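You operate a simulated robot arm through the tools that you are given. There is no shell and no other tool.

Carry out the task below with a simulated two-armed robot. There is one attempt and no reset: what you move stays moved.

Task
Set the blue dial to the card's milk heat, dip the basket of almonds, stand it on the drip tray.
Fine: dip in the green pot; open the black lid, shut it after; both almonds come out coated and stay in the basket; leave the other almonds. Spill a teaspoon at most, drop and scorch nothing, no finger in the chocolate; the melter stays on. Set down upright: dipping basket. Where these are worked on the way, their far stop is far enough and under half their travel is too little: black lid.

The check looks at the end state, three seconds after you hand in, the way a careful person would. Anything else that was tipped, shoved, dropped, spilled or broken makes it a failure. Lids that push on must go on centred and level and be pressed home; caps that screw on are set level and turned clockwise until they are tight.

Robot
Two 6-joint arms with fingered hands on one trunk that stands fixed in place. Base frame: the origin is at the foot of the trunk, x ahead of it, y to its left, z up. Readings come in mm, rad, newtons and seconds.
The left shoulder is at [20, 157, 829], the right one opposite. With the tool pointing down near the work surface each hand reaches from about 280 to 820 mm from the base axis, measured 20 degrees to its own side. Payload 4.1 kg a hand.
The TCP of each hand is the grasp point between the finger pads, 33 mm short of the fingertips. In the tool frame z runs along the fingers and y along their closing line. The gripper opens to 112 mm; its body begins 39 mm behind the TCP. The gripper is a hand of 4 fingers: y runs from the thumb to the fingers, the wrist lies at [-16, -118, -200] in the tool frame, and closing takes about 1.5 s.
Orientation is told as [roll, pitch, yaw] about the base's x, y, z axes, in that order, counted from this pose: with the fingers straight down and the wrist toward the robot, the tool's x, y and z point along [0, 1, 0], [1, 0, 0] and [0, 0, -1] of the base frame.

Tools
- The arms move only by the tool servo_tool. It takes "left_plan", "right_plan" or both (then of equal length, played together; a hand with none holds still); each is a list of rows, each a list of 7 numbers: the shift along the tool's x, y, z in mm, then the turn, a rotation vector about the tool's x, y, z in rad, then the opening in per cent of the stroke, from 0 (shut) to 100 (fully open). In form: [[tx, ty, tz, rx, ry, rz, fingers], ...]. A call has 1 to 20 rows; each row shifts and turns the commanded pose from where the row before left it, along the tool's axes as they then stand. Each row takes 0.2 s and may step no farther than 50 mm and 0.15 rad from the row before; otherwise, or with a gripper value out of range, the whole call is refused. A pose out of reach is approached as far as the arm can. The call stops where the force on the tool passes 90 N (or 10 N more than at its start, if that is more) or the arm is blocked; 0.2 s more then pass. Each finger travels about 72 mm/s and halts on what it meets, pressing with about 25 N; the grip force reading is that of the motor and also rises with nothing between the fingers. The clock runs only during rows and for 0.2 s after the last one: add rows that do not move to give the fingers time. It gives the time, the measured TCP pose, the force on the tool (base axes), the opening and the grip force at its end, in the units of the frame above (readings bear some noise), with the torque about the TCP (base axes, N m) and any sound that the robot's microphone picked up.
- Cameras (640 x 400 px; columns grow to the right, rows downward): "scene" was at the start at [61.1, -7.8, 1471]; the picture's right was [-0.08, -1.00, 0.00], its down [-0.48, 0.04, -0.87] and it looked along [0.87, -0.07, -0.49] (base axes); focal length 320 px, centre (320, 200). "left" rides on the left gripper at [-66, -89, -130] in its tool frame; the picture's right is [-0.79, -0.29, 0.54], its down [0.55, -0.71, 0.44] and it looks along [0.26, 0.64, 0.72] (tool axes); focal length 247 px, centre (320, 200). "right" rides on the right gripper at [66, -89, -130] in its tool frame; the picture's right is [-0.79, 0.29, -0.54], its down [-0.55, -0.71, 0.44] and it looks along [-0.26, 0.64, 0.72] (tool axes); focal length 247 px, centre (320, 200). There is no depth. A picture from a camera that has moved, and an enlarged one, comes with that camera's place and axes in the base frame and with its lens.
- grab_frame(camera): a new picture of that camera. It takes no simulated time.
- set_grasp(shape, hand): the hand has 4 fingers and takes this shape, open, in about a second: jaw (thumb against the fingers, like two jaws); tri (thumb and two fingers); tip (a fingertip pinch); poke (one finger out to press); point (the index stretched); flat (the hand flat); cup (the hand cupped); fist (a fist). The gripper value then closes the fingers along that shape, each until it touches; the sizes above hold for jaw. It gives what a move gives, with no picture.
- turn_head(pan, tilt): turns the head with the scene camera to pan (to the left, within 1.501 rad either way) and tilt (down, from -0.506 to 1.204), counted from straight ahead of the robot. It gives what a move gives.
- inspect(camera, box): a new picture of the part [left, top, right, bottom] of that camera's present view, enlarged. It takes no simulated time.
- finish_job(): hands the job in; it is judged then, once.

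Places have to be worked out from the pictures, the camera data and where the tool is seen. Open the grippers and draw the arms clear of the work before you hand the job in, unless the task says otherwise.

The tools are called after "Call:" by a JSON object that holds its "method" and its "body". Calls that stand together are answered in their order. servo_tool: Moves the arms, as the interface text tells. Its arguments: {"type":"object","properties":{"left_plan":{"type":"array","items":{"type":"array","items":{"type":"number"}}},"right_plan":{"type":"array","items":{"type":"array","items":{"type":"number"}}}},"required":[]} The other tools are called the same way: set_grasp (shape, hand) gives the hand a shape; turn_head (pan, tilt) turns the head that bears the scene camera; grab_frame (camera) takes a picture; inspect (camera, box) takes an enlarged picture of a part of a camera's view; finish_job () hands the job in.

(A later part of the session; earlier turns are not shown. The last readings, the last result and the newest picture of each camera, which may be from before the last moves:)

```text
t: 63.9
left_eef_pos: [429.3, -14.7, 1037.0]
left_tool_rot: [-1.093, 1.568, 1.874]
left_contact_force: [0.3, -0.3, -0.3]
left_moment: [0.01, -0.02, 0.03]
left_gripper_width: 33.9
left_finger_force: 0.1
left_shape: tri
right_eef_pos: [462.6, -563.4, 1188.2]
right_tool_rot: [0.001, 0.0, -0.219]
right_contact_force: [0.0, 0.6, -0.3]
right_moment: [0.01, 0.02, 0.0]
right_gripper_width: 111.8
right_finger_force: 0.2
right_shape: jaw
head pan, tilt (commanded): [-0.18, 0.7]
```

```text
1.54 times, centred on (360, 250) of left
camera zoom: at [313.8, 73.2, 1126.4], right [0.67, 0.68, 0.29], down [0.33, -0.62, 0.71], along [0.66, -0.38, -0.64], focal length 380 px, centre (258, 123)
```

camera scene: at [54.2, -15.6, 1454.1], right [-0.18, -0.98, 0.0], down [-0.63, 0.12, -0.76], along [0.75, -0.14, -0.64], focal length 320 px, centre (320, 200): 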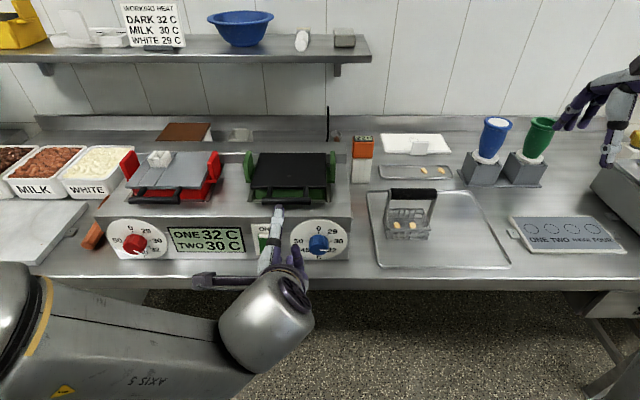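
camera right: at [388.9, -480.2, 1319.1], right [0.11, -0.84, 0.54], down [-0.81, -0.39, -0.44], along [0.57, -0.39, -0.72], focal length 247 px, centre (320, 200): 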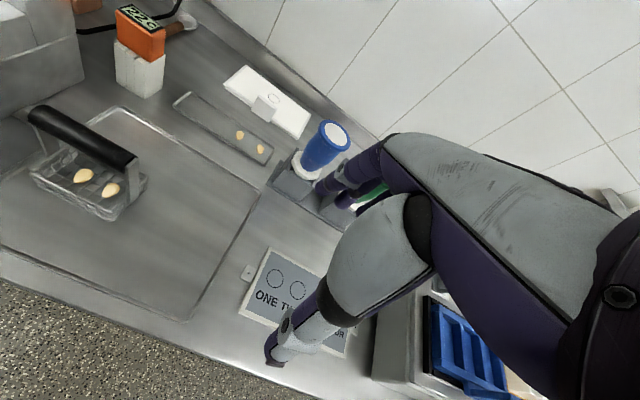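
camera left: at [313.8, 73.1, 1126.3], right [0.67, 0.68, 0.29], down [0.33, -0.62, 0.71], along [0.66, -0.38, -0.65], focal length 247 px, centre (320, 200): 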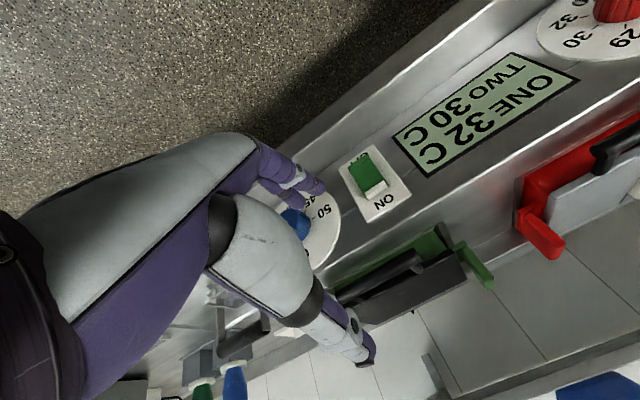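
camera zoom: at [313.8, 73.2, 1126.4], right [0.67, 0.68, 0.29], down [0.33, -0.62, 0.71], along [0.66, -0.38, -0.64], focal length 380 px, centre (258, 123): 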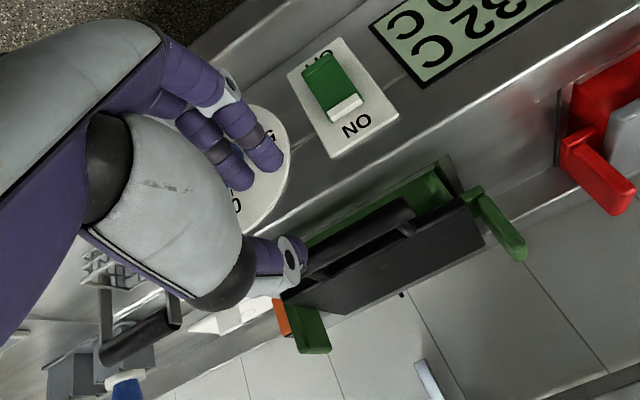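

Two fingers sit about 17–33 mm below and the thumb above the TCP line. I advance to just in front of the bar and inspect the clearance.

Call:
{"method": "servo_tool", "body": {"left_plan": [[0, 0, 20, 0, 0, 0, 30], [0, 0, 20, 0, 0, 0, 30], [0, 0, 20, 0, 0, 0, 30], [0, 0, 14, 0, 0, 0, 30]]}}

Call:
{"method": "inspect", "body": {"camera": "scene", "box": [240, 140, 340, 240]}}

Call:
{"method": "inspect", "body": {"camera": "left", "box": [270, 150, 470, 350]}}

```text
t: 64.9
left_eef_pos: [503.2, -26.9, 1036.2]
left_tool_rot: [-1.175, 1.568, 1.789]
left_contact_force: [-0.4, 0.0, -0.8]
left_moment: [-0.01, 0.01, 0.03]
left_gripper_width: 34.1
left_finger_force: 0.0
left_shape: tri
right_eef_pos: [461.8, -563.4, 1188.6]
right_tool_rot: [0.0, 0.001, -0.219]
right_contact_force: [0.2, -0.2, -0.5]
right_moment: [0.0, 0.01, 0.0]
right_gripper_width: 111.8
right_finger_force: 0.1
right_shape: jaw
head pan, tilt (commanded): [-0.18, 0.7]
```

```text
4.00 times, centred on (290, 190) of scene
camera zoom: at [54.0, -15.5, 1454.1], right [-0.18, -0.98, 0.0], down [-0.63, 0.12, -0.77], along [0.75, -0.14, -0.64], focal length 1281 px, centre (440, 240)
```

zoom: 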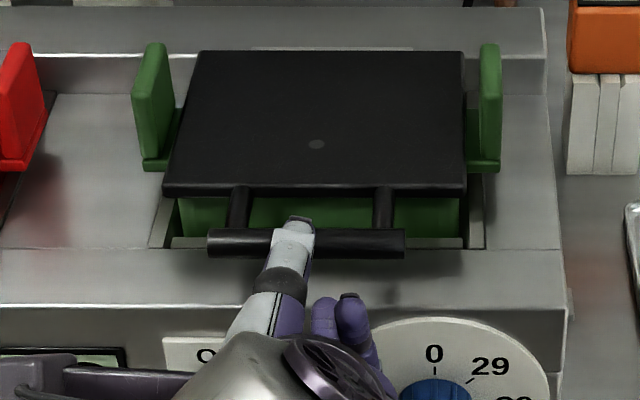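

```text
2.00 times, centred on (370, 250) of left
camera zoom: at [386.5, 60.0, 1125.9], right [0.67, 0.68, 0.29], down [0.33, -0.62, 0.71], along [0.66, -0.38, -0.64], focal length 494 px, centre (220, 100)
```

zoom: 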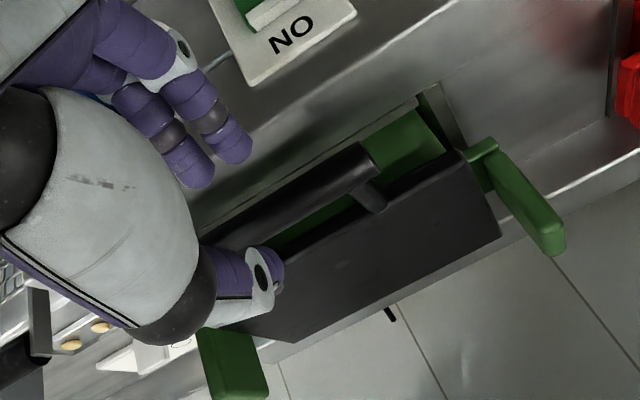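

Bar computed at f≈552, z≈1034; fingertips (z≈1003–1019) pass beneath it and the thumb above. I raise 3 mm and slide in until the tips are just past the bar.

Call:
{"method": "servo_tool", "body": {"left_plan": [[0, -3, 4, 0, 0, 0, 30], [0, 0, 9, 0, 0, 0, 30], [0, 0, 9, 0, 0, 0, 30], [0, 0, 9, 0, 0, 0, 30]]}}

Call:
{"method": "inspect", "body": {"camera": "scene", "box": [240, 140, 340, 240]}}

Call:
{"method": "inspect", "body": {"camera": "left", "box": [270, 150, 470, 350]}}

```text
t: 65.9
left_eef_pos: [532.2, -34.2, 1037.7]
left_tool_rot: [-1.268, 1.568, 1.689]
left_contact_force: [-18.1, 2.6, 7.2]
left_moment: [0.05, 0.63, -0.23]
left_gripper_width: 33.2
left_finger_force: 0.0
left_shape: tri
right_eef_pos: [461.4, -564.4, 1189.2]
right_tool_rot: [0.0, 0.002, -0.216]
right_contact_force: [0.4, 1.0, -0.3]
right_moment: [-0.02, 0.0, 0.01]
right_gripper_width: 111.9
right_finger_force: 0.1
right_shape: jaw
head pan, tilt (commanded): [-0.18, 0.7]
```

```text
4.00 times, centred on (290, 190) of scene
camera zoom: at [53.3, -15.4, 1454.1], right [-0.18, -0.98, 0.0], down [-0.63, 0.12, -0.77], along [0.75, -0.14, -0.64], focal length 1281 px, centre (440, 240)
```

zoom: 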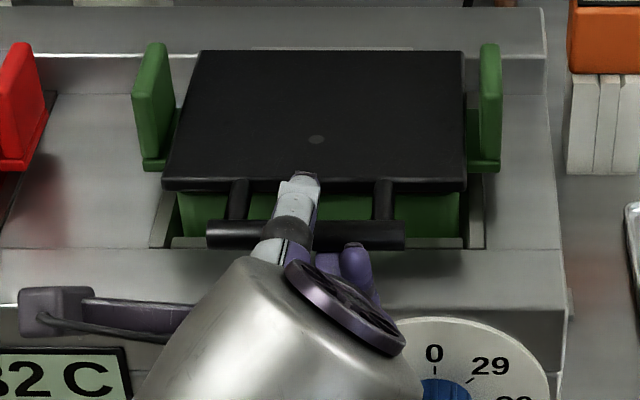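

```text
2.00 times, centred on (370, 250) of left
camera zoom: at [416.6, 54.4, 1129.5], right [0.67, 0.68, 0.29], down [0.33, -0.62, 0.71], along [0.66, -0.38, -0.64], focal length 494 px, centre (220, 100)
```

zoom: 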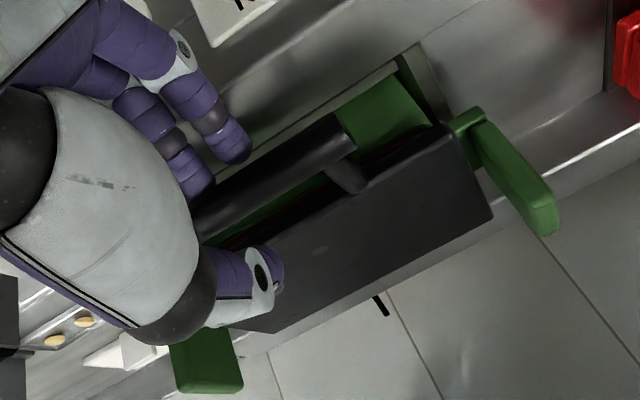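

The fingertips met the bar's front (18 N) — the curled fingers sit higher and shorter than assumed. I back off, open to 50% so the fingers drop lower, and recheck.

Call:
{"method": "servo_tool", "body": {"left_plan": [[0, 0, -15, 0, 0, 0, 35], [0, 0, -15, 0, 0, 0, 50], [0, 0, 0, 0, 0, 0, 50], [0, 0, 0, 0, 0, 0, 50], [0, 0, 0, 0, 0, 0, 50]]}}

Call:
{"method": "inspect", "body": {"camera": "scene", "box": [240, 140, 340, 240]}}

Call:
{"method": "inspect", "body": {"camera": "left", "box": [270, 150, 470, 350]}}

```text
t: 67.1
left_eef_pos: [503.7, -27.5, 1039.8]
left_tool_rot: [-1.106, 1.567, 1.853]
left_contact_force: [-0.1, 0.9, 0.5]
left_moment: [0.01, -0.04, -0.03]
left_gripper_width: 55.4
left_finger_force: 0.1
left_shape: tri
right_eef_pos: [461.7, -563.0, 1189.1]
right_tool_rot: [-0.001, 0.002, -0.218]
right_contact_force: [0.7, -0.8, 0.1]
right_moment: [-0.01, 0.0, -0.02]
right_gripper_width: 111.7
right_finger_force: 0.0
right_shape: jaw
head pan, tilt (commanded): [-0.18, 0.7]
```

```text
4.00 times, centred on (290, 190) of scene
camera zoom: at [54.2, -15.6, 1454.1], right [-0.18, -0.98, 0.0], down [-0.63, 0.12, -0.76], along [0.75, -0.14, -0.64], focal length 1281 px, centre (440, 240)
```

zoom: 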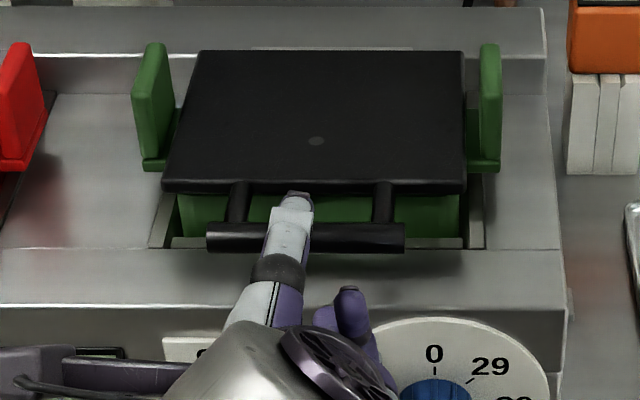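

```text
2.00 times, centred on (370, 250) of left
camera zoom: at [387.9, 59.9, 1129.2], right [0.67, 0.68, 0.29], down [0.33, -0.62, 0.71], along [0.66, -0.38, -0.64], focal length 494 px, centre (220, 100)
```

zoom: 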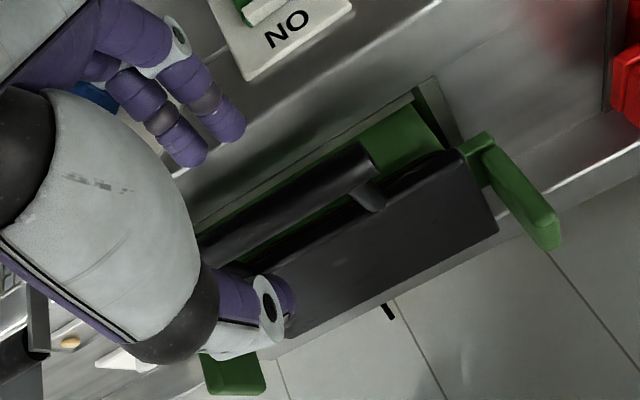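

The third, unused finger of the tri shape is what touched the bar. The plain jaw shape keeps all three fingers together and they span only ~50 mm (fits between the handle arms), so I switch back to jaw here in free space and narrow the opening.

Call:
{"method": "set_grasp", "body": {"hand": "left", "shape": "jaw"}}

Call:
{"method": "servo_tool", "body": {"left_plan": [[-4, 0, -5, 0, 0, 0, 80], [0, 0, 0, 0, 0, 0, 60], [0, 0, 0, 0, 0, 0, 45], [0, 0, 0, 0, 0, 0, 38], [0, 0, 0, 0, 0, 0, 38], [0, 0, 0, 0, 0, 0, 38]]}}

Call:
{"method": "inspect", "body": {"camera": "scene", "box": [240, 140, 340, 240]}}

Call:
{"method": "inspect", "body": {"camera": "left", "box": [270, 150, 470, 350]}}

```text
t: 68.0
left_eef_pos: [505.5, -27.6, 1039.9]
left_tool_rot: [-1.094, 1.568, 1.867]
left_contact_force: [-0.1, 1.1, 0.1]
left_moment: [0.0, 0.0, 0.05]
left_gripper_width: 111.8
left_finger_force: 0.1
left_shape: jaw
right_eef_pos: [462.3, -564.0, 1189.0]
right_tool_rot: [0.0, 0.001, -0.218]
right_contact_force: [0.6, 0.5, 0.1]
right_moment: [0.01, 0.01, 0.02]
right_gripper_width: 111.8
right_finger_force: 0.1
right_shape: jaw
head pan, tilt (commanded): [-0.18, 0.7]
```

```text
t: 69.4
left_eef_pos: [498.5, -21.8, 1038.1]
left_tool_rot: [-1.104, 1.566, 1.862]
left_contact_force: [-0.5, -0.2, 1.0]
left_moment: [0.01, -0.01, 0.01]
left_gripper_width: 43.0
left_finger_force: 0.1
left_shape: jaw
right_eef_pos: [462.8, -563.1, 1187.8]
right_tool_rot: [0.0, -0.001, -0.218]
right_contact_force: [0.2, 0.9, 0.1]
right_moment: [0.03, 0.02, -0.04]
right_gripper_width: 111.8
right_finger_force: 0.1
right_shape: jaw
head pan, tilt (commanded): [-0.18, 0.7]
```

```text
4.00 times, centred on (290, 190) of scene
camera zoom: at [54.2, -15.6, 1454.1], right [-0.18, -0.98, 0.0], down [-0.63, 0.12, -0.76], along [0.75, -0.14, -0.64], focal length 1281 px, centre (440, 240)
```

zoom: 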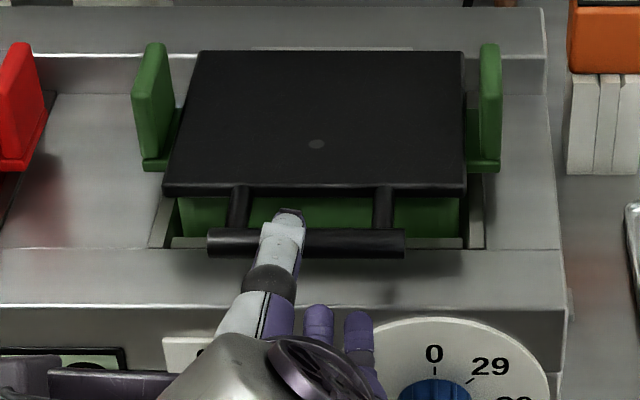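

```text
2.00 times, centred on (370, 250) of left
camera zoom: at [383.7, 64.5, 1129.0], right [0.67, 0.68, 0.29], down [0.33, -0.62, 0.71], along [0.66, -0.38, -0.64], focal length 494 px, centre (220, 100)
```

zoom: 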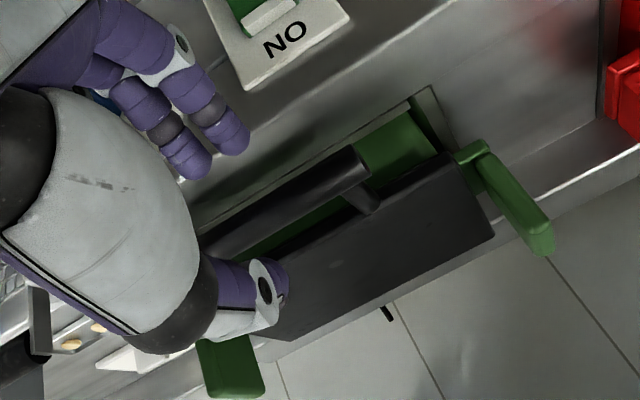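

Jaw fingers sit at r≈-76/-56/-36, z≈1002–1018, still under the bar's underside (~1026). I shift 4 mm left, 3 mm up and slide forward again.

Call:
{"method": "servo_tool", "body": {"left_plan": [[-4, -3, 5, 0, 0, 0, 38], [0, 0, 10, 0, 0, 0, 38], [0, 0, 9, 0, 0, 0, 38], [0, 0, 7, 0, 0, 0, 38], [0, 0, 6, 0, 0, 0, 38], [0, 0, 6, 0, 0, 0, 38]]}}

Call:
{"method": "inspect", "body": {"camera": "scene", "box": [240, 140, 340, 240]}}

Call:
{"method": "inspect", "body": {"camera": "left", "box": [270, 150, 470, 350]}}

```text
t: 70.8
left_eef_pos: [539.4, -28.1, 1044.3]
left_tool_rot: [-1.873, 1.567, 1.085]
left_contact_force: [-49.6, 9.8, 25.0]
left_moment: [0.01, 2.17, -0.65]
left_gripper_width: 40.6
left_finger_force: 0.0
left_shape: jaw
right_eef_pos: [461.3, -562.9, 1190.0]
right_tool_rot: [0.001, -0.002, -0.219]
right_contact_force: [0.7, -0.7, 0.4]
right_moment: [-0.04, 0.0, 0.0]
right_gripper_width: 111.8
right_finger_force: 0.1
right_shape: jaw
head pan, tilt (commanded): [-0.18, 0.7]
```

```text
4.00 times, centred on (290, 190) of scene
camera zoom: at [51.7, -15.2, 1454.2], right [-0.18, -0.98, 0.0], down [-0.63, 0.11, -0.77], along [0.75, -0.14, -0.64], focal length 1281 px, centre (440, 240)
```

zoom: 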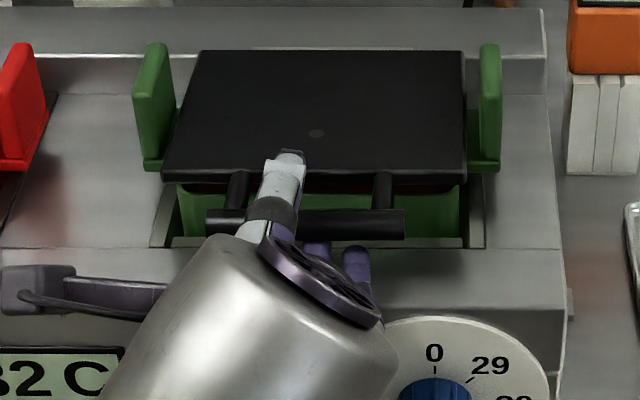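

```text
2.00 times, centred on (370, 250) of left
camera zoom: at [423.9, 60.7, 1133.7], right [0.67, 0.68, 0.29], down [0.33, -0.62, 0.71], along [0.66, -0.38, -0.64], focal length 494 px, centre (220, 100)
```

zoom: 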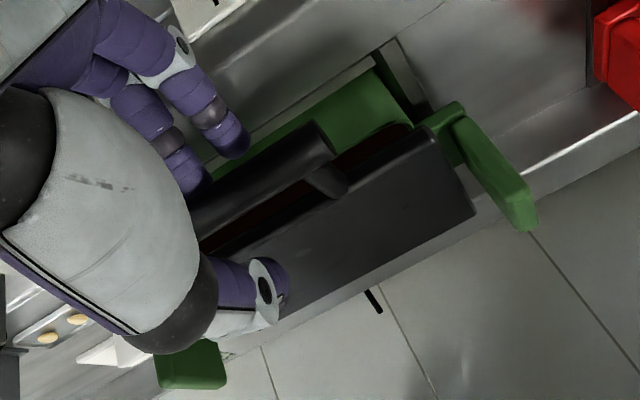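

The fingers have wedged beneath the bar and the lid's front has risen slightly (dark chocolate visible under it). I close the grip so the thumb clamps the bar from above.

Call:
{"method": "servo_tool", "body": {"left_plan": [[0, 0, 0, 0, 0, 0, 28], [0, 0, 0, 0, 0, 0, 18], [0, 0, 0, 0, 0, 0, 8], [0, 0, -2, 0, 0, 0, 0], [0, 0, 0, 0, 0, 0, 0], [0, 0, 0, 0, 0, 0, 0]]}}

Call:
{"method": "inspect", "body": {"camera": "scene", "box": [240, 140, 340, 240]}}

Call:
{"method": "inspect", "body": {"camera": "left", "box": [270, 150, 470, 350]}}

```text
t: 72.2
left_eef_pos: [542.0, -27.3, 1042.0]
left_tool_rot: [-1.109, 1.567, 1.854]
left_contact_force: [21.6, -4.6, -2.0]
left_moment: [0.09, 0.08, 0.0]
left_gripper_width: 7.2
left_finger_force: 24.7
left_shape: jaw
right_eef_pos: [461.9, -564.7, 1187.5]
right_tool_rot: [0.0, -0.001, -0.217]
right_contact_force: [0.2, -0.8, -0.2]
right_moment: [-0.01, -0.02, 0.01]
right_gripper_width: 111.9
right_finger_force: 0.1
right_shape: jaw
head pan, tilt (commanded): [-0.18, 0.7]
```

```text
4.00 times, centred on (290, 190) of scene
camera zoom: at [55.1, -15.8, 1454.1], right [-0.18, -0.98, 0.0], down [-0.63, 0.12, -0.76], along [0.75, -0.14, -0.64], focal length 1281 px, centre (440, 240)
```

zoom: 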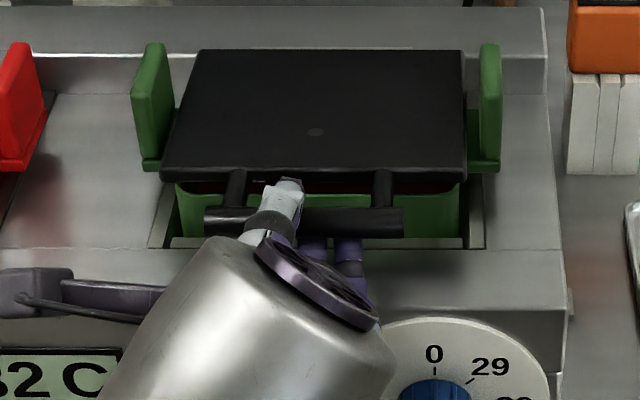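

```text
2.00 times, centred on (370, 250) of left
camera zoom: at [426.0, 61.3, 1131.9], right [0.67, 0.68, 0.29], down [0.33, -0.62, 0.71], along [0.66, -0.38, -0.65], focal length 494 px, centre (220, 100)
```

zoom: 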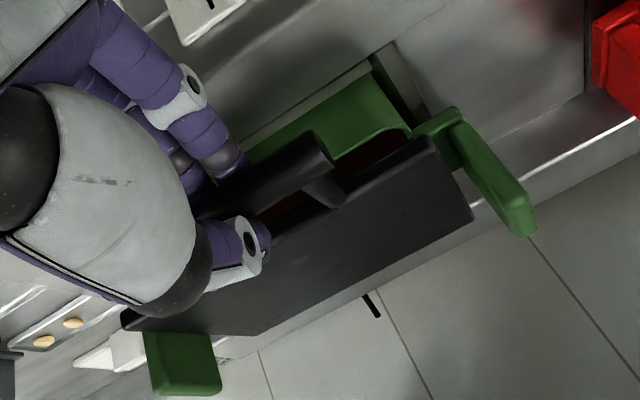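

Bar is clamped between thumb and fingers. I start swinging the lid up along the hinge arc (hinge ≈ f 735, z 1036, radius ≈183), five small steps, then check forces.

Call:
{"method": "servo_tool", "body": {"left_plan": [[0, -14.3, 0.9, 0, 0, 0, 0], [0, -15.8, 2.4, 0, 0, 0, 0], [0, -15.5, 3.7, 0, 0, 0, 0], [0, -15.2, 5.1, 0, 0, 0, 0]]}}

Call:
{"method": "inspect", "body": {"camera": "scene", "box": [220, 120, 360, 240]}}

Call:
{"method": "inspect", "body": {"camera": "left", "box": [250, 130, 500, 380]}}

```text
t: 73.2
left_eef_pos: [554.1, -28.8, 1101.1]
left_tool_rot: [-0.576, 1.566, 2.388]
left_contact_force: [25.4, -4.1, -14.1]
left_moment: [0.21, 0.54, 0.0]
left_gripper_width: 6.3
left_finger_force: 25.5
left_shape: jaw
right_eef_pos: [462.9, -563.0, 1188.1]
right_tool_rot: [-0.001, 0.002, -0.219]
right_contact_force: [-0.5, -0.3, 0.3]
right_moment: [0.0, 0.0, 0.01]
right_gripper_width: 112.0
right_finger_force: 0.1
right_shape: jaw
head pan, tilt (commanded): [-0.18, 0.7]
```

```text
3.33 times, centred on (290, 180) of scene
camera zoom: at [55.6, -15.8, 1454.0], right [-0.18, -0.98, 0.0], down [-0.63, 0.12, -0.76], along [0.75, -0.14, -0.64], focal length 1068 px, centre (420, 267)
```

zoom: 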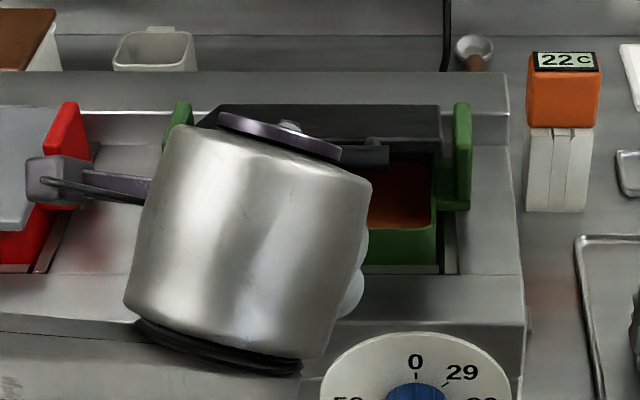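

```text
1.60 times, centred on (375, 255) of left
camera zoom: at [438.2, 59.1, 1191.8], right [0.67, 0.68, 0.29], down [0.33, -0.62, 0.71], along [0.66, -0.38, -0.65], focal length 395 px, centre (232, 112)
```

zoom: 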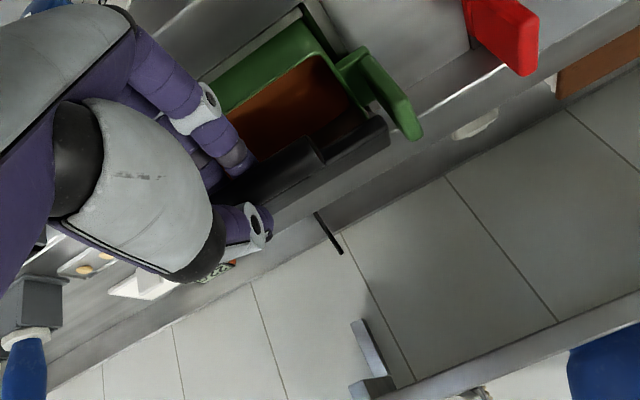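

The lid follows; the pot's chocolate is in view and forces are modest. I continue along the arc.

Call:
{"method": "servo_tool", "body": {"left_plan": [[0, -14.6, 7.3, 0, 0, 0, 0], [0, -14.1, 8.6, 0, 0, 0, 0], [0, -13.3, 9.8, 0, 0, 0, 0], [0, -12.5, 11, 0, 0, 0, 0]]}}

Call:
{"method": "inspect", "body": {"camera": "scene", "box": [200, 80, 380, 240]}}

Call:
{"method": "inspect", "body": {"camera": "left", "box": [250, 130, 500, 380]}}

```text
t: 74.2
left_eef_pos: [588.9, -34.9, 1155.3]
left_tool_rot: [-0.743, 1.565, 2.221]
left_contact_force: [14.7, 1.2, -18.0]
left_moment: [0.13, 0.59, 0.07]
left_gripper_width: 5.9
left_finger_force: 24.8
left_shape: jaw
right_eef_pos: [461.9, -565.4, 1187.6]
right_tool_rot: [0.001, 0.0, -0.218]
right_contact_force: [-0.2, 0.6, -0.2]
right_moment: [-0.05, 0.01, 0.02]
right_gripper_width: 111.9
right_finger_force: 0.0
right_shape: jaw
head pan, tilt (commanded): [-0.18, 0.7]
```

```text
2.50 times, centred on (290, 160) of scene
camera zoom: at [55.3, -15.5, 1454.1], right [-0.18, -0.98, 0.0], down [-0.63, 0.12, -0.76], along [0.75, -0.14, -0.64], focal length 801 px, centre (395, 300)
```

zoom: 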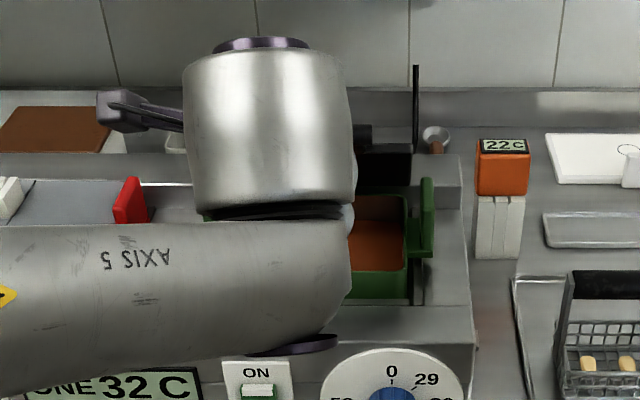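

```text
1.60 times, centred on (375, 255) of left
camera zoom: at [473.6, 51.5, 1246.5], right [0.67, 0.68, 0.29], down [0.33, -0.62, 0.71], along [0.66, -0.38, -0.65], focal length 395 px, centre (232, 112)
```

zoom: 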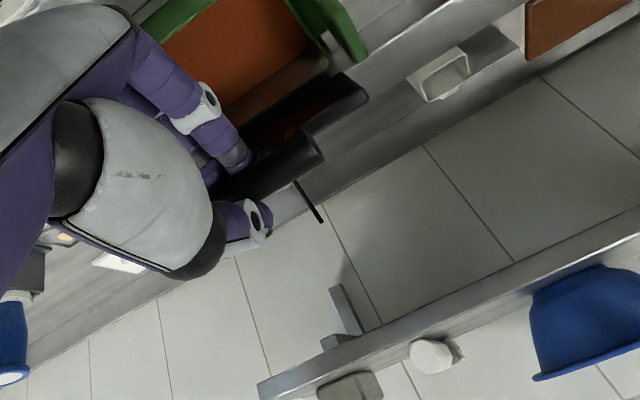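

About 42° open with low forces. I continue, now tilting the hand gradually upward so the wrist stays within reach.

Call:
{"method": "servo_tool", "body": {"left_plan": [[0, -11.5, 12, 0.06, 0, 0, 0], [0, -9.8, 13.5, 0.06, 0, 0, 0], [0, -7.8, 14.9, 0.06, 0, 0, 0], [0, -5.7, 15.7, 0.06, 0, 0, 0]]}}

Call:
{"method": "grab_frame", "body": {"camera": "scene"}}

Call:
{"method": "inspect", "body": {"camera": "left", "box": [250, 130, 500, 380]}}

```text
t: 75.2
left_eef_pos: [642.1, -45.6, 1195.0]
left_tool_rot: [-3.134, 1.337, -0.171]
left_contact_force: [9.6, -2.8, -24.3]
left_moment: [0.05, 0.55, 0.07]
left_gripper_width: 6.9
left_finger_force: 24.7
left_shape: jaw
right_eef_pos: [462.9, -564.0, 1186.9]
right_tool_rot: [0.0, -0.002, -0.219]
right_contact_force: [0.0, -0.4, 0.4]
right_moment: [0.0, -0.01, -0.01]
right_gripper_width: 112.2
right_finger_force: 0.1
right_shape: jaw
head pan, tilt (commanded): [-0.18, 0.7]
```

```text
taken
camera scene: at [55.3, -15.8, 1454.1], right [-0.18, -0.98, 0.0], down [-0.63, 0.12, -0.76], along [0.75, -0.14, -0.64], focal length 320 px, centre (320, 200)
```

scene: 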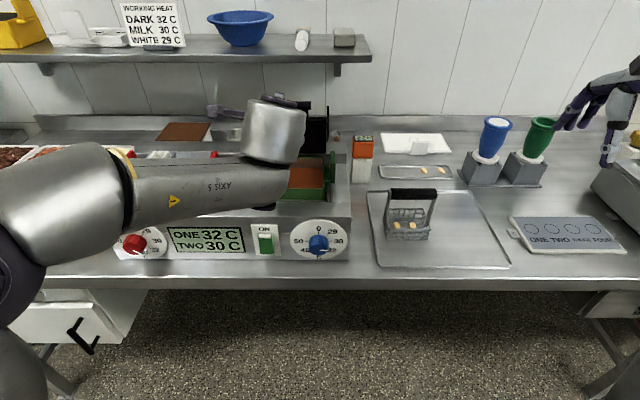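

```text
1.60 times, centred on (375, 255) of left
camera zoom: at [508.9, 44.9, 1251.7], right [0.59, 0.7, 0.4], down [0.16, -0.59, 0.79], along [0.79, -0.41, -0.46], focal length 395 px, centre (232, 112)
```

zoom: 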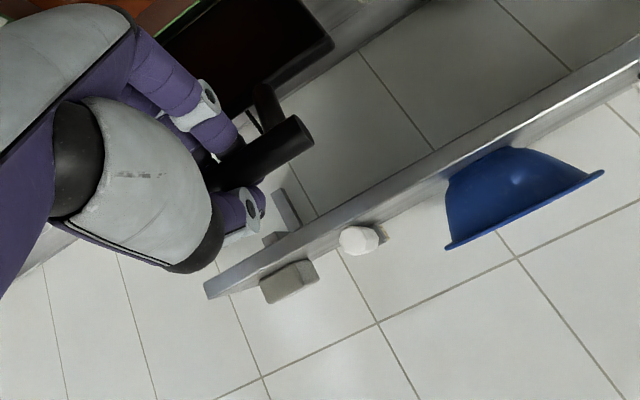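

Around 60° open. I continue the arc toward vertical.

Call:
{"method": "servo_tool", "body": {"left_plan": [[0, -3.4, 16.1, 0.06, 0, 0, 0], [0, -1.0, 16.3, 0.06, 0, 0, 0], [0, 1.3, 16.4, 0.06, 0, 0, 0], [0, 3.7, 15.9, 0.06, 0, 0, 0]]}}

Call:
{"method": "grab_frame", "body": {"camera": "scene"}}

Call:
{"method": "inspect", "body": {"camera": "left", "box": [250, 130, 500, 380]}}

```text
t: 76.2
left_eef_pos: [701.6, -57.6, 1217.7]
left_tool_rot: [-3.137, 1.094, -0.176]
left_contact_force: [-20.3, 6.4, -12.8]
left_moment: [0.8, 4.33, -0.6]
left_gripper_width: 2.9
left_finger_force: 25.1
left_shape: jaw
right_eef_pos: [461.0, -564.0, 1188.2]
right_tool_rot: [0.0, -0.001, -0.218]
right_contact_force: [0.0, -0.2, 0.1]
right_moment: [0.01, 0.0, 0.0]
right_gripper_width: 111.8
right_finger_force: 0.2
right_shape: jaw
head pan, tilt (commanded): [-0.18, 0.7]
```

```text
taken
camera scene: at [53.6, -15.3, 1454.1], right [-0.18, -0.98, 0.0], down [-0.63, 0.11, -0.77], along [0.75, -0.14, -0.64], focal length 320 px, centre (320, 200)
```

scene: 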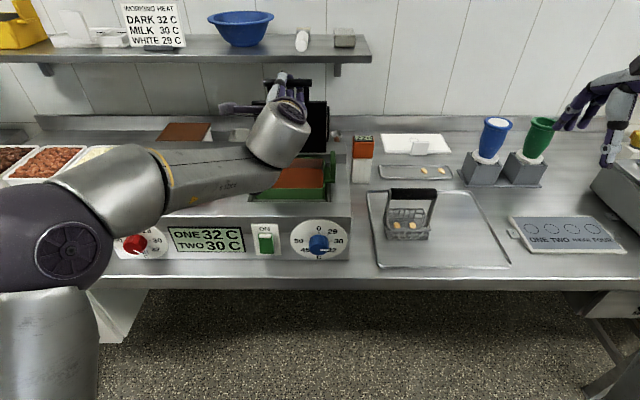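

```text
1.60 times, centred on (375, 255) of left
camera zoom: at [559.1, 35.8, 1237.3], right [0.48, 0.72, 0.5], down [-0.04, -0.56, 0.83], along [0.87, -0.42, -0.24], focal length 395 px, centre (232, 112)
```

zoom: 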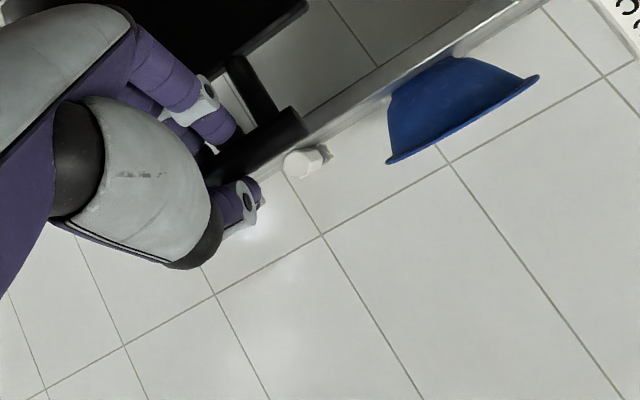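

Near 80°. There's a −20 N push-back and some moment; I look closely to see how the bar sits and whether the lid is near its stop.

Call:
{"method": "inspect", "body": {"camera": "scene", "box": [220, 50, 360, 190]}}

Call:
{"method": "grab_frame", "body": {"camera": "left"}}

```text
2.86 times, centred on (290, 120) of scene
camera zoom: at [53.6, -15.3, 1454.1], right [-0.18, -0.98, 0.0], down [-0.63, 0.11, -0.77], along [0.75, -0.14, -0.64], focal length 915 px, centre (406, 429)
```

zoom: 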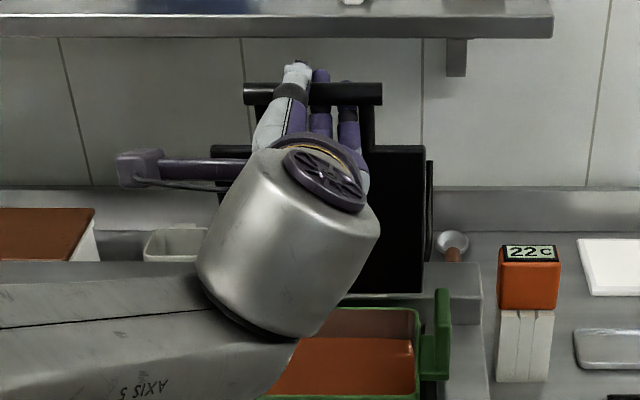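

```text
taken
camera left: at [559.1, 35.8, 1237.3], right [0.48, 0.72, 0.5], down [-0.04, -0.56, 0.83], along [0.87, -0.42, -0.24], focal length 247 px, centre (320, 200)
```

left: 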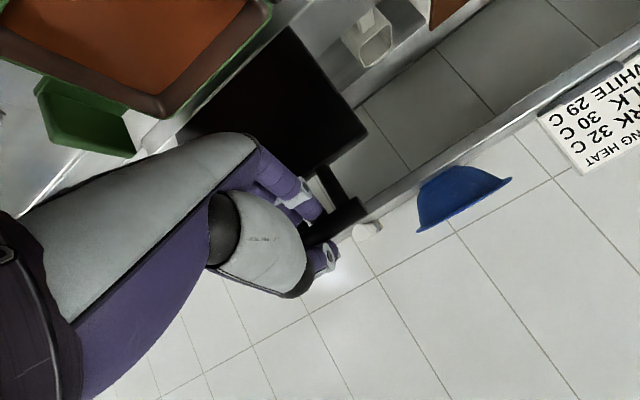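

The lid is at about 81°, hand caging the bar through its window. I keep the tilt constant and push on past vertical in two steps.

Call:
{"method": "servo_tool", "body": {"left_plan": [[0, 5.7, 15.1, 0, 0, 0, 10], [0, 7.0, 14.4, 0, 0, 0, 10]]}}

Call:
{"method": "inspect", "body": {"camera": "scene", "box": [220, 50, 360, 190]}}

```text
t: 76.8
left_eef_pos: [731.3, -63.4, 1222.8]
left_tool_rot: [-3.134, 1.087, -0.173]
left_contact_force: [-22.1, 0.0, 3.7]
left_moment: [0.4, 3.86, -0.44]
left_gripper_width: 6.5
left_finger_force: 0.2
left_shape: jaw
right_eef_pos: [461.3, -563.7, 1188.7]
right_tool_rot: [0.0, 0.001, -0.218]
right_contact_force: [0.9, -1.1, 0.4]
right_moment: [0.01, 0.0, -0.01]
right_gripper_width: 112.3
right_finger_force: 0.1
right_shape: jaw
head pan, tilt (commanded): [-0.18, 0.7]
```

```text
2.86 times, centred on (290, 120) of scene
camera zoom: at [53.1, -15.6, 1454.1], right [-0.18, -0.98, 0.0], down [-0.63, 0.12, -0.77], along [0.75, -0.14, -0.64], focal length 915 px, centre (406, 429)
```

zoom: 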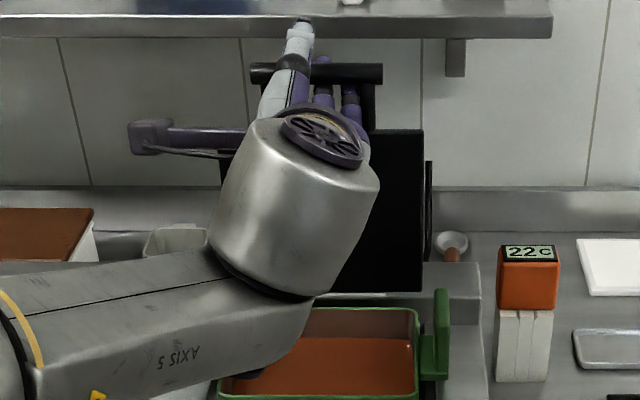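

Bar now at f≈742, i.e. about 92°. One more gentle push to see whether it reaches its stop.

Call:
{"method": "servo_tool", "body": {"left_plan": [[0, 6, 10, 0, 0, 0, 15], [0, 5, 8, 0, 0, 0, 15]]}}

Call:
{"method": "inspect", "body": {"camera": "scene", "box": [220, 50, 360, 190]}}

Call:
{"method": "grab_frame", "body": {"camera": "left"}}

```text
t: 77.4
left_eef_pos: [753.6, -66.8, 1222.3]
left_tool_rot: [-3.135, 1.086, -0.174]
left_contact_force: [-27.2, -3.5, 19.2]
left_moment: [0.17, 5.32, -0.83]
left_gripper_width: 30.1
left_finger_force: 0.1
left_shape: jaw
right_eef_pos: [460.0, -564.7, 1189.0]
right_tool_rot: [0.0, -0.002, -0.219]
right_contact_force: [0.2, -0.4, 0.0]
right_moment: [0.0, -0.03, 0.05]
right_gripper_width: 111.8
right_finger_force: 0.1
right_shape: jaw
head pan, tilt (commanded): [-0.18, 0.7]
```

```text
2.86 times, centred on (290, 120) of scene
camera zoom: at [52.4, -15.7, 1454.2], right [-0.18, -0.98, 0.0], down [-0.63, 0.12, -0.77], along [0.75, -0.14, -0.64], focal length 915 px, centre (406, 429)
```

zoom: 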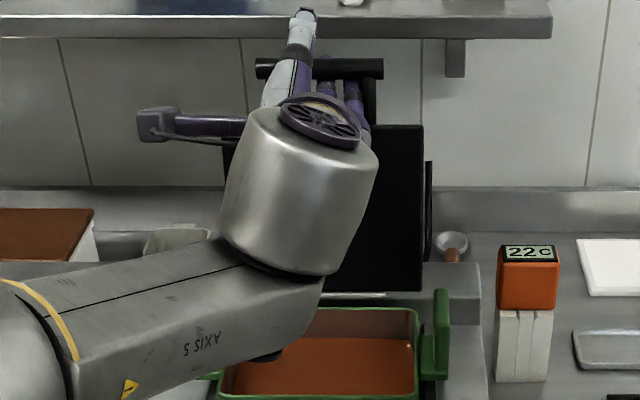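

```text
taken
camera left: at [610.1, 26.2, 1241.5], right [0.48, 0.72, 0.51], down [-0.05, -0.56, 0.83], along [0.88, -0.42, -0.23], focal length 247 px, centre (320, 200)
```

left: 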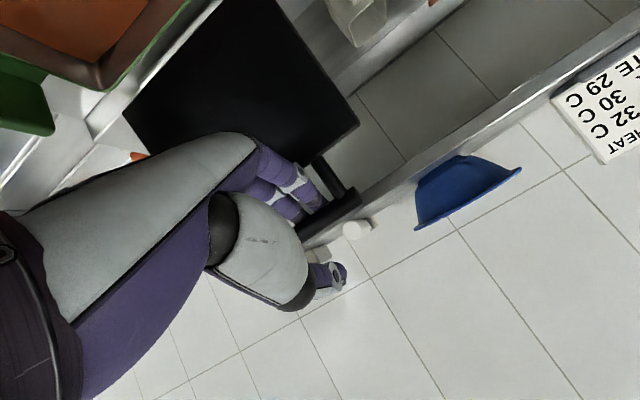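

Lid at ~97°, past vertical. I nudge a little further to feel for the far stop.

Call:
{"method": "servo_tool", "body": {"left_plan": [[0, 4, 7, 0, 0, 0, 25], [0, 0, 0, 0, 0, 0, 25]]}}

Call:
{"method": "inspect", "body": {"camera": "scene", "box": [220, 50, 360, 190]}}

```text
t: 77.8
left_eef_pos: [753.4, -67.6, 1225.7]
left_tool_rot: [-3.14, 1.087, -0.18]
left_contact_force: [-79.9, 27.1, 4.2]
left_moment: [1.96, 7.61, -0.93]
left_gripper_width: 35.6
left_finger_force: 0.1
left_shape: jaw
right_eef_pos: [459.7, -561.8, 1190.7]
right_tool_rot: [-0.002, -0.002, -0.216]
right_contact_force: [-0.4, 0.1, -0.1]
right_moment: [0.03, 0.01, 0.01]
right_gripper_width: 111.9
right_finger_force: 0.0
right_shape: jaw
head pan, tilt (commanded): [-0.18, 0.7]
stopped in row 1 (left hand): the force on the tool passed its limit at 107 N (the readings are from after the stop); the commanded pose is now the measured one
```

```text
2.86 times, centred on (290, 120) of scene
camera zoom: at [50.3, -14.3, 1454.3], right [-0.18, -0.98, 0.0], down [-0.63, 0.11, -0.77], along [0.75, -0.14, -0.64], focal length 915 px, centre (406, 429)
```

zoom: 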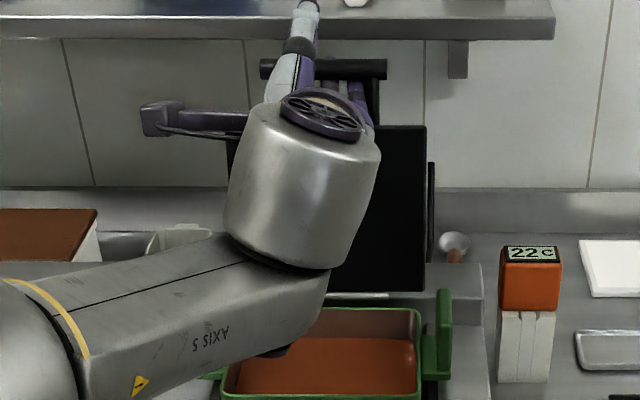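

That hit something solid (107 N) — likely the lid's far stop, possibly the thumb near the shelf. I ease back a few millimetres and check.

Call:
{"method": "servo_tool", "body": {"left_plan": [[0, 0, -4, 0, 0, 0, 30], [0, 0, -2, 0, 0, 0, 35]]}}

Call:
{"method": "inspect", "body": {"camera": "left", "box": [200, 100, 480, 320]}}

Call:
{"method": "inspect", "body": {"camera": "scene", "box": [250, 40, 350, 120]}}

```text
t: 78.4
left_eef_pos: [751.5, -67.1, 1226.7]
left_tool_rot: [-3.139, 1.081, -0.18]
left_contact_force: [-14.2, 3.3, 34.9]
left_moment: [0.21, 3.47, -0.6]
left_gripper_width: 40.4
left_finger_force: 0.1
left_shape: jaw
right_eef_pos: [460.6, -563.6, 1189.6]
right_tool_rot: [-0.001, -0.001, -0.22]
right_contact_force: [-0.4, -0.3, 0.6]
right_moment: [0.01, -0.03, -0.01]
right_gripper_width: 111.9
right_finger_force: 0.1
right_shape: jaw
head pan, tilt (commanded): [-0.18, 0.7]
```

```text
1.82 times, centred on (340, 210) of left
camera zoom: at [609.1, 26.3, 1243.4], right [0.48, 0.72, 0.51], down [-0.05, -0.55, 0.83], along [0.88, -0.42, -0.23], focal length 449 px, centre (284, 182)
```

zoom: 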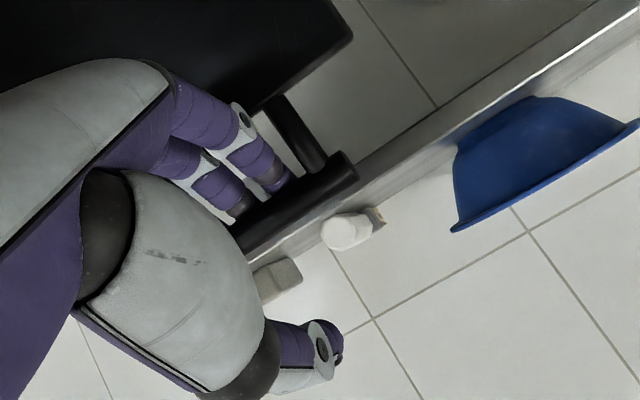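

```text
5.00 times, centred on (300, 80) of scene
camera zoom: at [52.6, -15.4, 1454.2], right [-0.18, -0.98, 0.0], down [-0.63, 0.12, -0.77], along [0.75, -0.14, -0.64], focal length 1602 px, centre (420, 800)
```

zoom: 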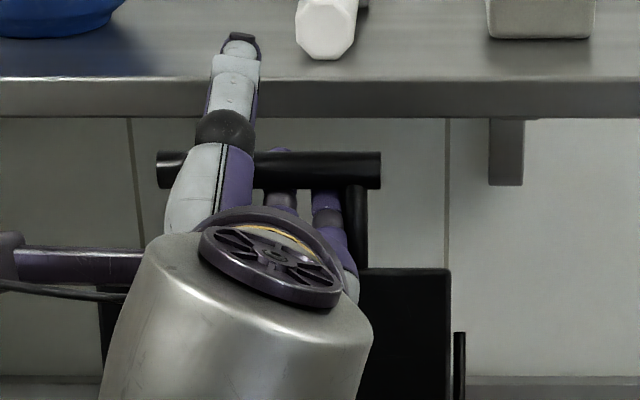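

The thumb is clear of the shelf, and the lid sits ~97° on its stop; the fingers opening press on the lid edge (35 N). I set a small opening so nothing is squeezed, then draw the hand straight out along its own axis.

Call:
{"method": "servo_tool", "body": {"left_plan": [[0, 0, 0, 0, 0, 0, 24], [0, 0, 0, 0, 0, 0, 24], [0, 0, 0, 0, 0, 0, 24]]}}

Call:
{"method": "inspect", "body": {"camera": "scene", "box": [250, 40, 350, 120]}}

```text
t: 79.2
left_eef_pos: [750.2, -65.9, 1223.8]
left_tool_rot: [-3.139, 1.081, -0.179]
left_contact_force: [-19.4, 3.9, 33.3]
left_moment: [0.24, 4.36, -0.92]
left_gripper_width: 34.4
left_finger_force: 0.1
left_shape: jaw
right_eef_pos: [460.9, -564.3, 1189.8]
right_tool_rot: [0.0, -0.001, -0.218]
right_contact_force: [0.3, 0.3, -0.4]
right_moment: [-0.01, 0.05, 0.01]
right_gripper_width: 112.0
right_finger_force: 0.0
right_shape: jaw
head pan, tilt (commanded): [-0.18, 0.7]
```

```text
5.00 times, centred on (300, 80) of scene
camera zoom: at [52.3, -15.3, 1454.2], right [-0.18, -0.98, 0.0], down [-0.63, 0.12, -0.77], along [0.75, -0.14, -0.64], focal length 1602 px, centre (420, 800)
```

zoom: 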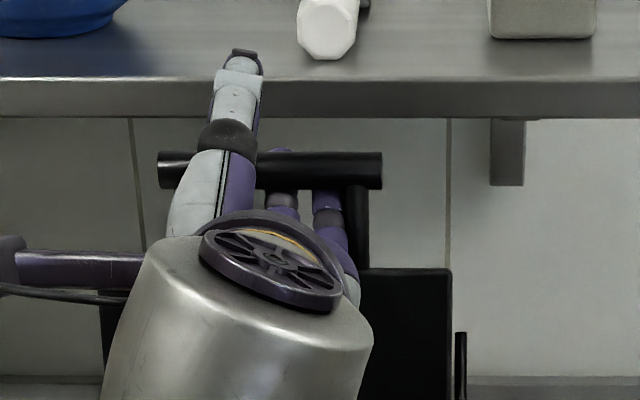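

The finger bases are snug between bar and lid edge (force along the tool's −y). I shift 4 mm that way to unload them before withdrawing.

Call:
{"method": "servo_tool", "body": {"left_plan": [[0, -2.5, 0, 0, 0, 0, 30], [0, -1.5, 0, 0, 0, 0, 30], [0, 0, 0, 0, 0, 0, 30]]}}

```text
t: 80.0
left_eef_pos: [749.9, -64.9, 1224.9]
left_tool_rot: [-3.138, 1.085, -0.178]
left_contact_force: [-17.2, 1.6, 27.6]
left_moment: [0.14, 3.76, -0.59]
left_gripper_width: 37.2
left_finger_force: 0.1
left_shape: jaw
right_eef_pos: [460.2, -564.0, 1188.1]
right_tool_rot: [0.0, -0.002, -0.22]
right_contact_force: [-0.4, 0.6, -0.3]
right_moment: [0.01, 0.02, -0.03]
right_gripper_width: 111.9
right_finger_force: 0.2
right_shape: jaw
head pan, tilt (commanded): [-0.18, 0.7]
```

Still 32 N in that direction; I ease further the same way.

Call:
{"method": "servo_tool", "body": {"left_plan": [[0, -4, 0, 0, 0, 0, 30], [0, -4, 0, 0, 0, 0, 30], [0, 0, 0, 0, 0, 0, 30]]}}

Call:
{"method": "inspect", "body": {"camera": "scene", "box": [250, 40, 350, 120]}}

Call:
{"method": "inspect", "body": {"camera": "left", "box": [200, 100, 480, 320]}}

```text
t: 80.8
left_eef_pos: [747.2, -67.0, 1228.8]
left_tool_rot: [-3.138, 1.091, -0.175]
left_contact_force: [-16.2, 4.4, 9.7]
left_moment: [0.53, 3.47, -0.28]
left_gripper_width: 39.2
left_finger_force: 0.0
left_shape: jaw
right_eef_pos: [460.9, -563.6, 1189.4]
right_tool_rot: [0.0, 0.002, -0.218]
right_contact_force: [0.6, 0.6, -0.2]
right_moment: [0.0, 0.0, 0.01]
right_gripper_width: 112.0
right_finger_force: 0.1
right_shape: jaw
head pan, tilt (commanded): [-0.18, 0.7]
```

```text
5.00 times, centred on (300, 80) of scene
camera zoom: at [53.3, -15.3, 1454.1], right [-0.18, -0.98, 0.0], down [-0.63, 0.11, -0.77], along [0.75, -0.14, -0.64], focal length 1602 px, centre (420, 800)
```

zoom: 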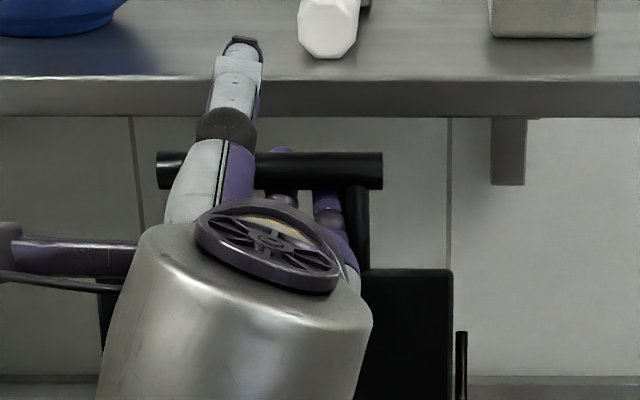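

```text
1.82 times, centred on (340, 210) of left
camera zoom: at [605.6, 27.1, 1247.4], right [0.48, 0.72, 0.5], down [-0.04, -0.56, 0.83], along [0.87, -0.42, -0.24], focal length 449 px, centre (284, 182)
```

zoom: 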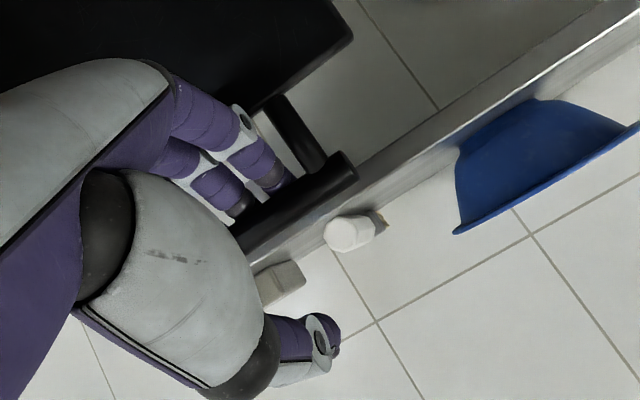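

Contact is light now and the bar hasn't moved. I withdraw the hand along its axis in small steps and watch the bar.

Call:
{"method": "servo_tool", "body": {"left_plan": [[0, 0, -6, 0, 0, 0, 30], [0, 0, -7, 0, 0, 0, 30], [0, 0, -7, 0, 0, 0, 30]]}}

Call:
{"method": "inspect", "body": {"camera": "scene", "box": [250, 40, 350, 120]}}

```text
t: 81.6
left_eef_pos: [728.5, -62.6, 1225.2]
left_tool_rot: [-3.139, 1.085, -0.177]
left_contact_force: [-13.0, 3.3, 30.1]
left_moment: [0.17, 2.46, -0.15]
left_gripper_width: 28.5
left_finger_force: 0.2
left_shape: jaw
right_eef_pos: [460.8, -563.5, 1189.6]
right_tool_rot: [0.001, -0.002, -0.218]
right_contact_force: [-0.1, 0.8, 0.0]
right_moment: [-0.02, 0.01, -0.03]
right_gripper_width: 112.0
right_finger_force: 0.0
right_shape: jaw
head pan, tilt (commanded): [-0.18, 0.7]
```

```text
5.00 times, centred on (300, 80) of scene
camera zoom: at [52.8, -15.4, 1454.2], right [-0.18, -0.98, 0.0], down [-0.63, 0.12, -0.77], along [0.75, -0.14, -0.64], focal length 1602 px, centre (420, 800)
```

zoom: 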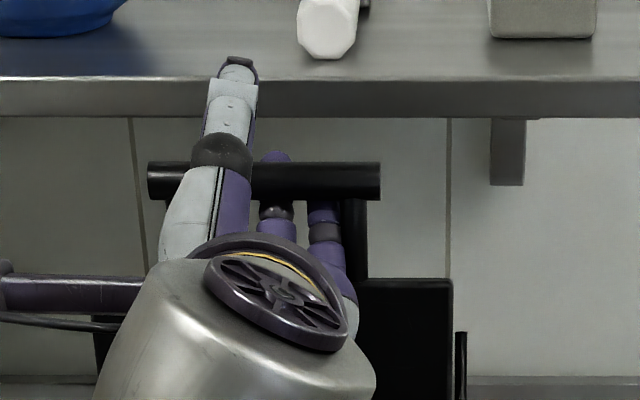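

The curled fingertips are hooking behind the bar and dragging the lid. I push it back to its stop while lowering the hand's tilt so the fingers run straight through the window.

Call:
{"method": "servo_tool", "body": {"left_plan": [[0, 0, 7, -0.05, 0, 0, 30], [0, 0, 6, -0.05, 0, 0, 30], [0, 0, 4, -0.05, 0, 0, 30], [0, 0, 0, -0.05, 0, 0, 30], [0, 0, 0, -0.05, 0, 0, 30], [0, 0, 0, -0.05, 0, 0, 30]]}}

Call:
{"method": "inspect", "body": {"camera": "scene", "box": [250, 40, 350, 120]}}

Call:
{"method": "inspect", "body": {"camera": "left", "box": [200, 100, 480, 320]}}

```text
t: 83.0
left_eef_pos: [744.3, -66.4, 1227.8]
left_tool_rot: [-3.12, 1.389, -0.161]
left_contact_force: [-0.3, 2.1, 10.0]
left_moment: [0.11, 0.39, 0.01]
left_gripper_width: 31.3
left_finger_force: 0.0
left_shape: jaw
right_eef_pos: [462.2, -563.6, 1188.5]
right_tool_rot: [-0.002, -0.001, -0.218]
right_contact_force: [0.6, -0.7, 0.0]
right_moment: [0.01, -0.04, -0.01]
right_gripper_width: 111.7
right_finger_force: 0.0
right_shape: jaw
head pan, tilt (commanded): [-0.18, 0.7]
```

```text
5.00 times, centred on (300, 80) of scene
camera zoom: at [53.9, -15.4, 1454.1], right [-0.18, -0.98, 0.0], down [-0.63, 0.12, -0.77], along [0.75, -0.14, -0.64], focal length 1602 px, centre (420, 800)
```

zoom: 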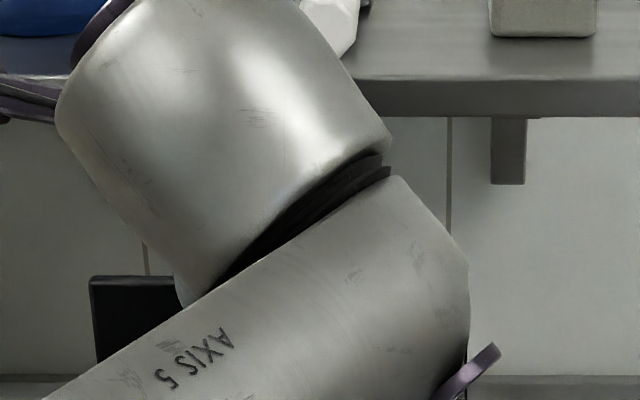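

```text
1.82 times, centred on (340, 210) of left
camera zoom: at [615.5, 24.8, 1292.1], right [0.61, 0.69, 0.38], down [0.19, -0.6, 0.78], along [0.77, -0.4, -0.5], focal length 449 px, centre (284, 182)
```

zoom: 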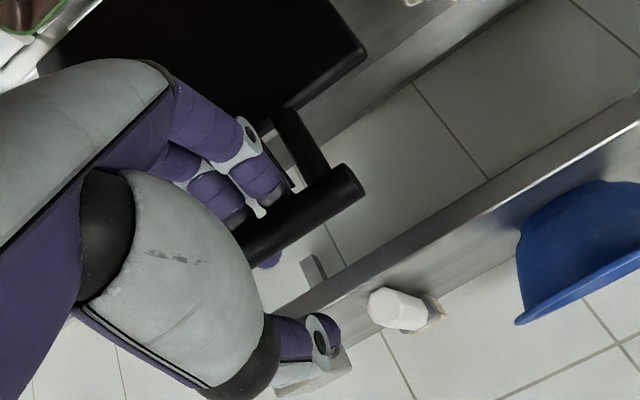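

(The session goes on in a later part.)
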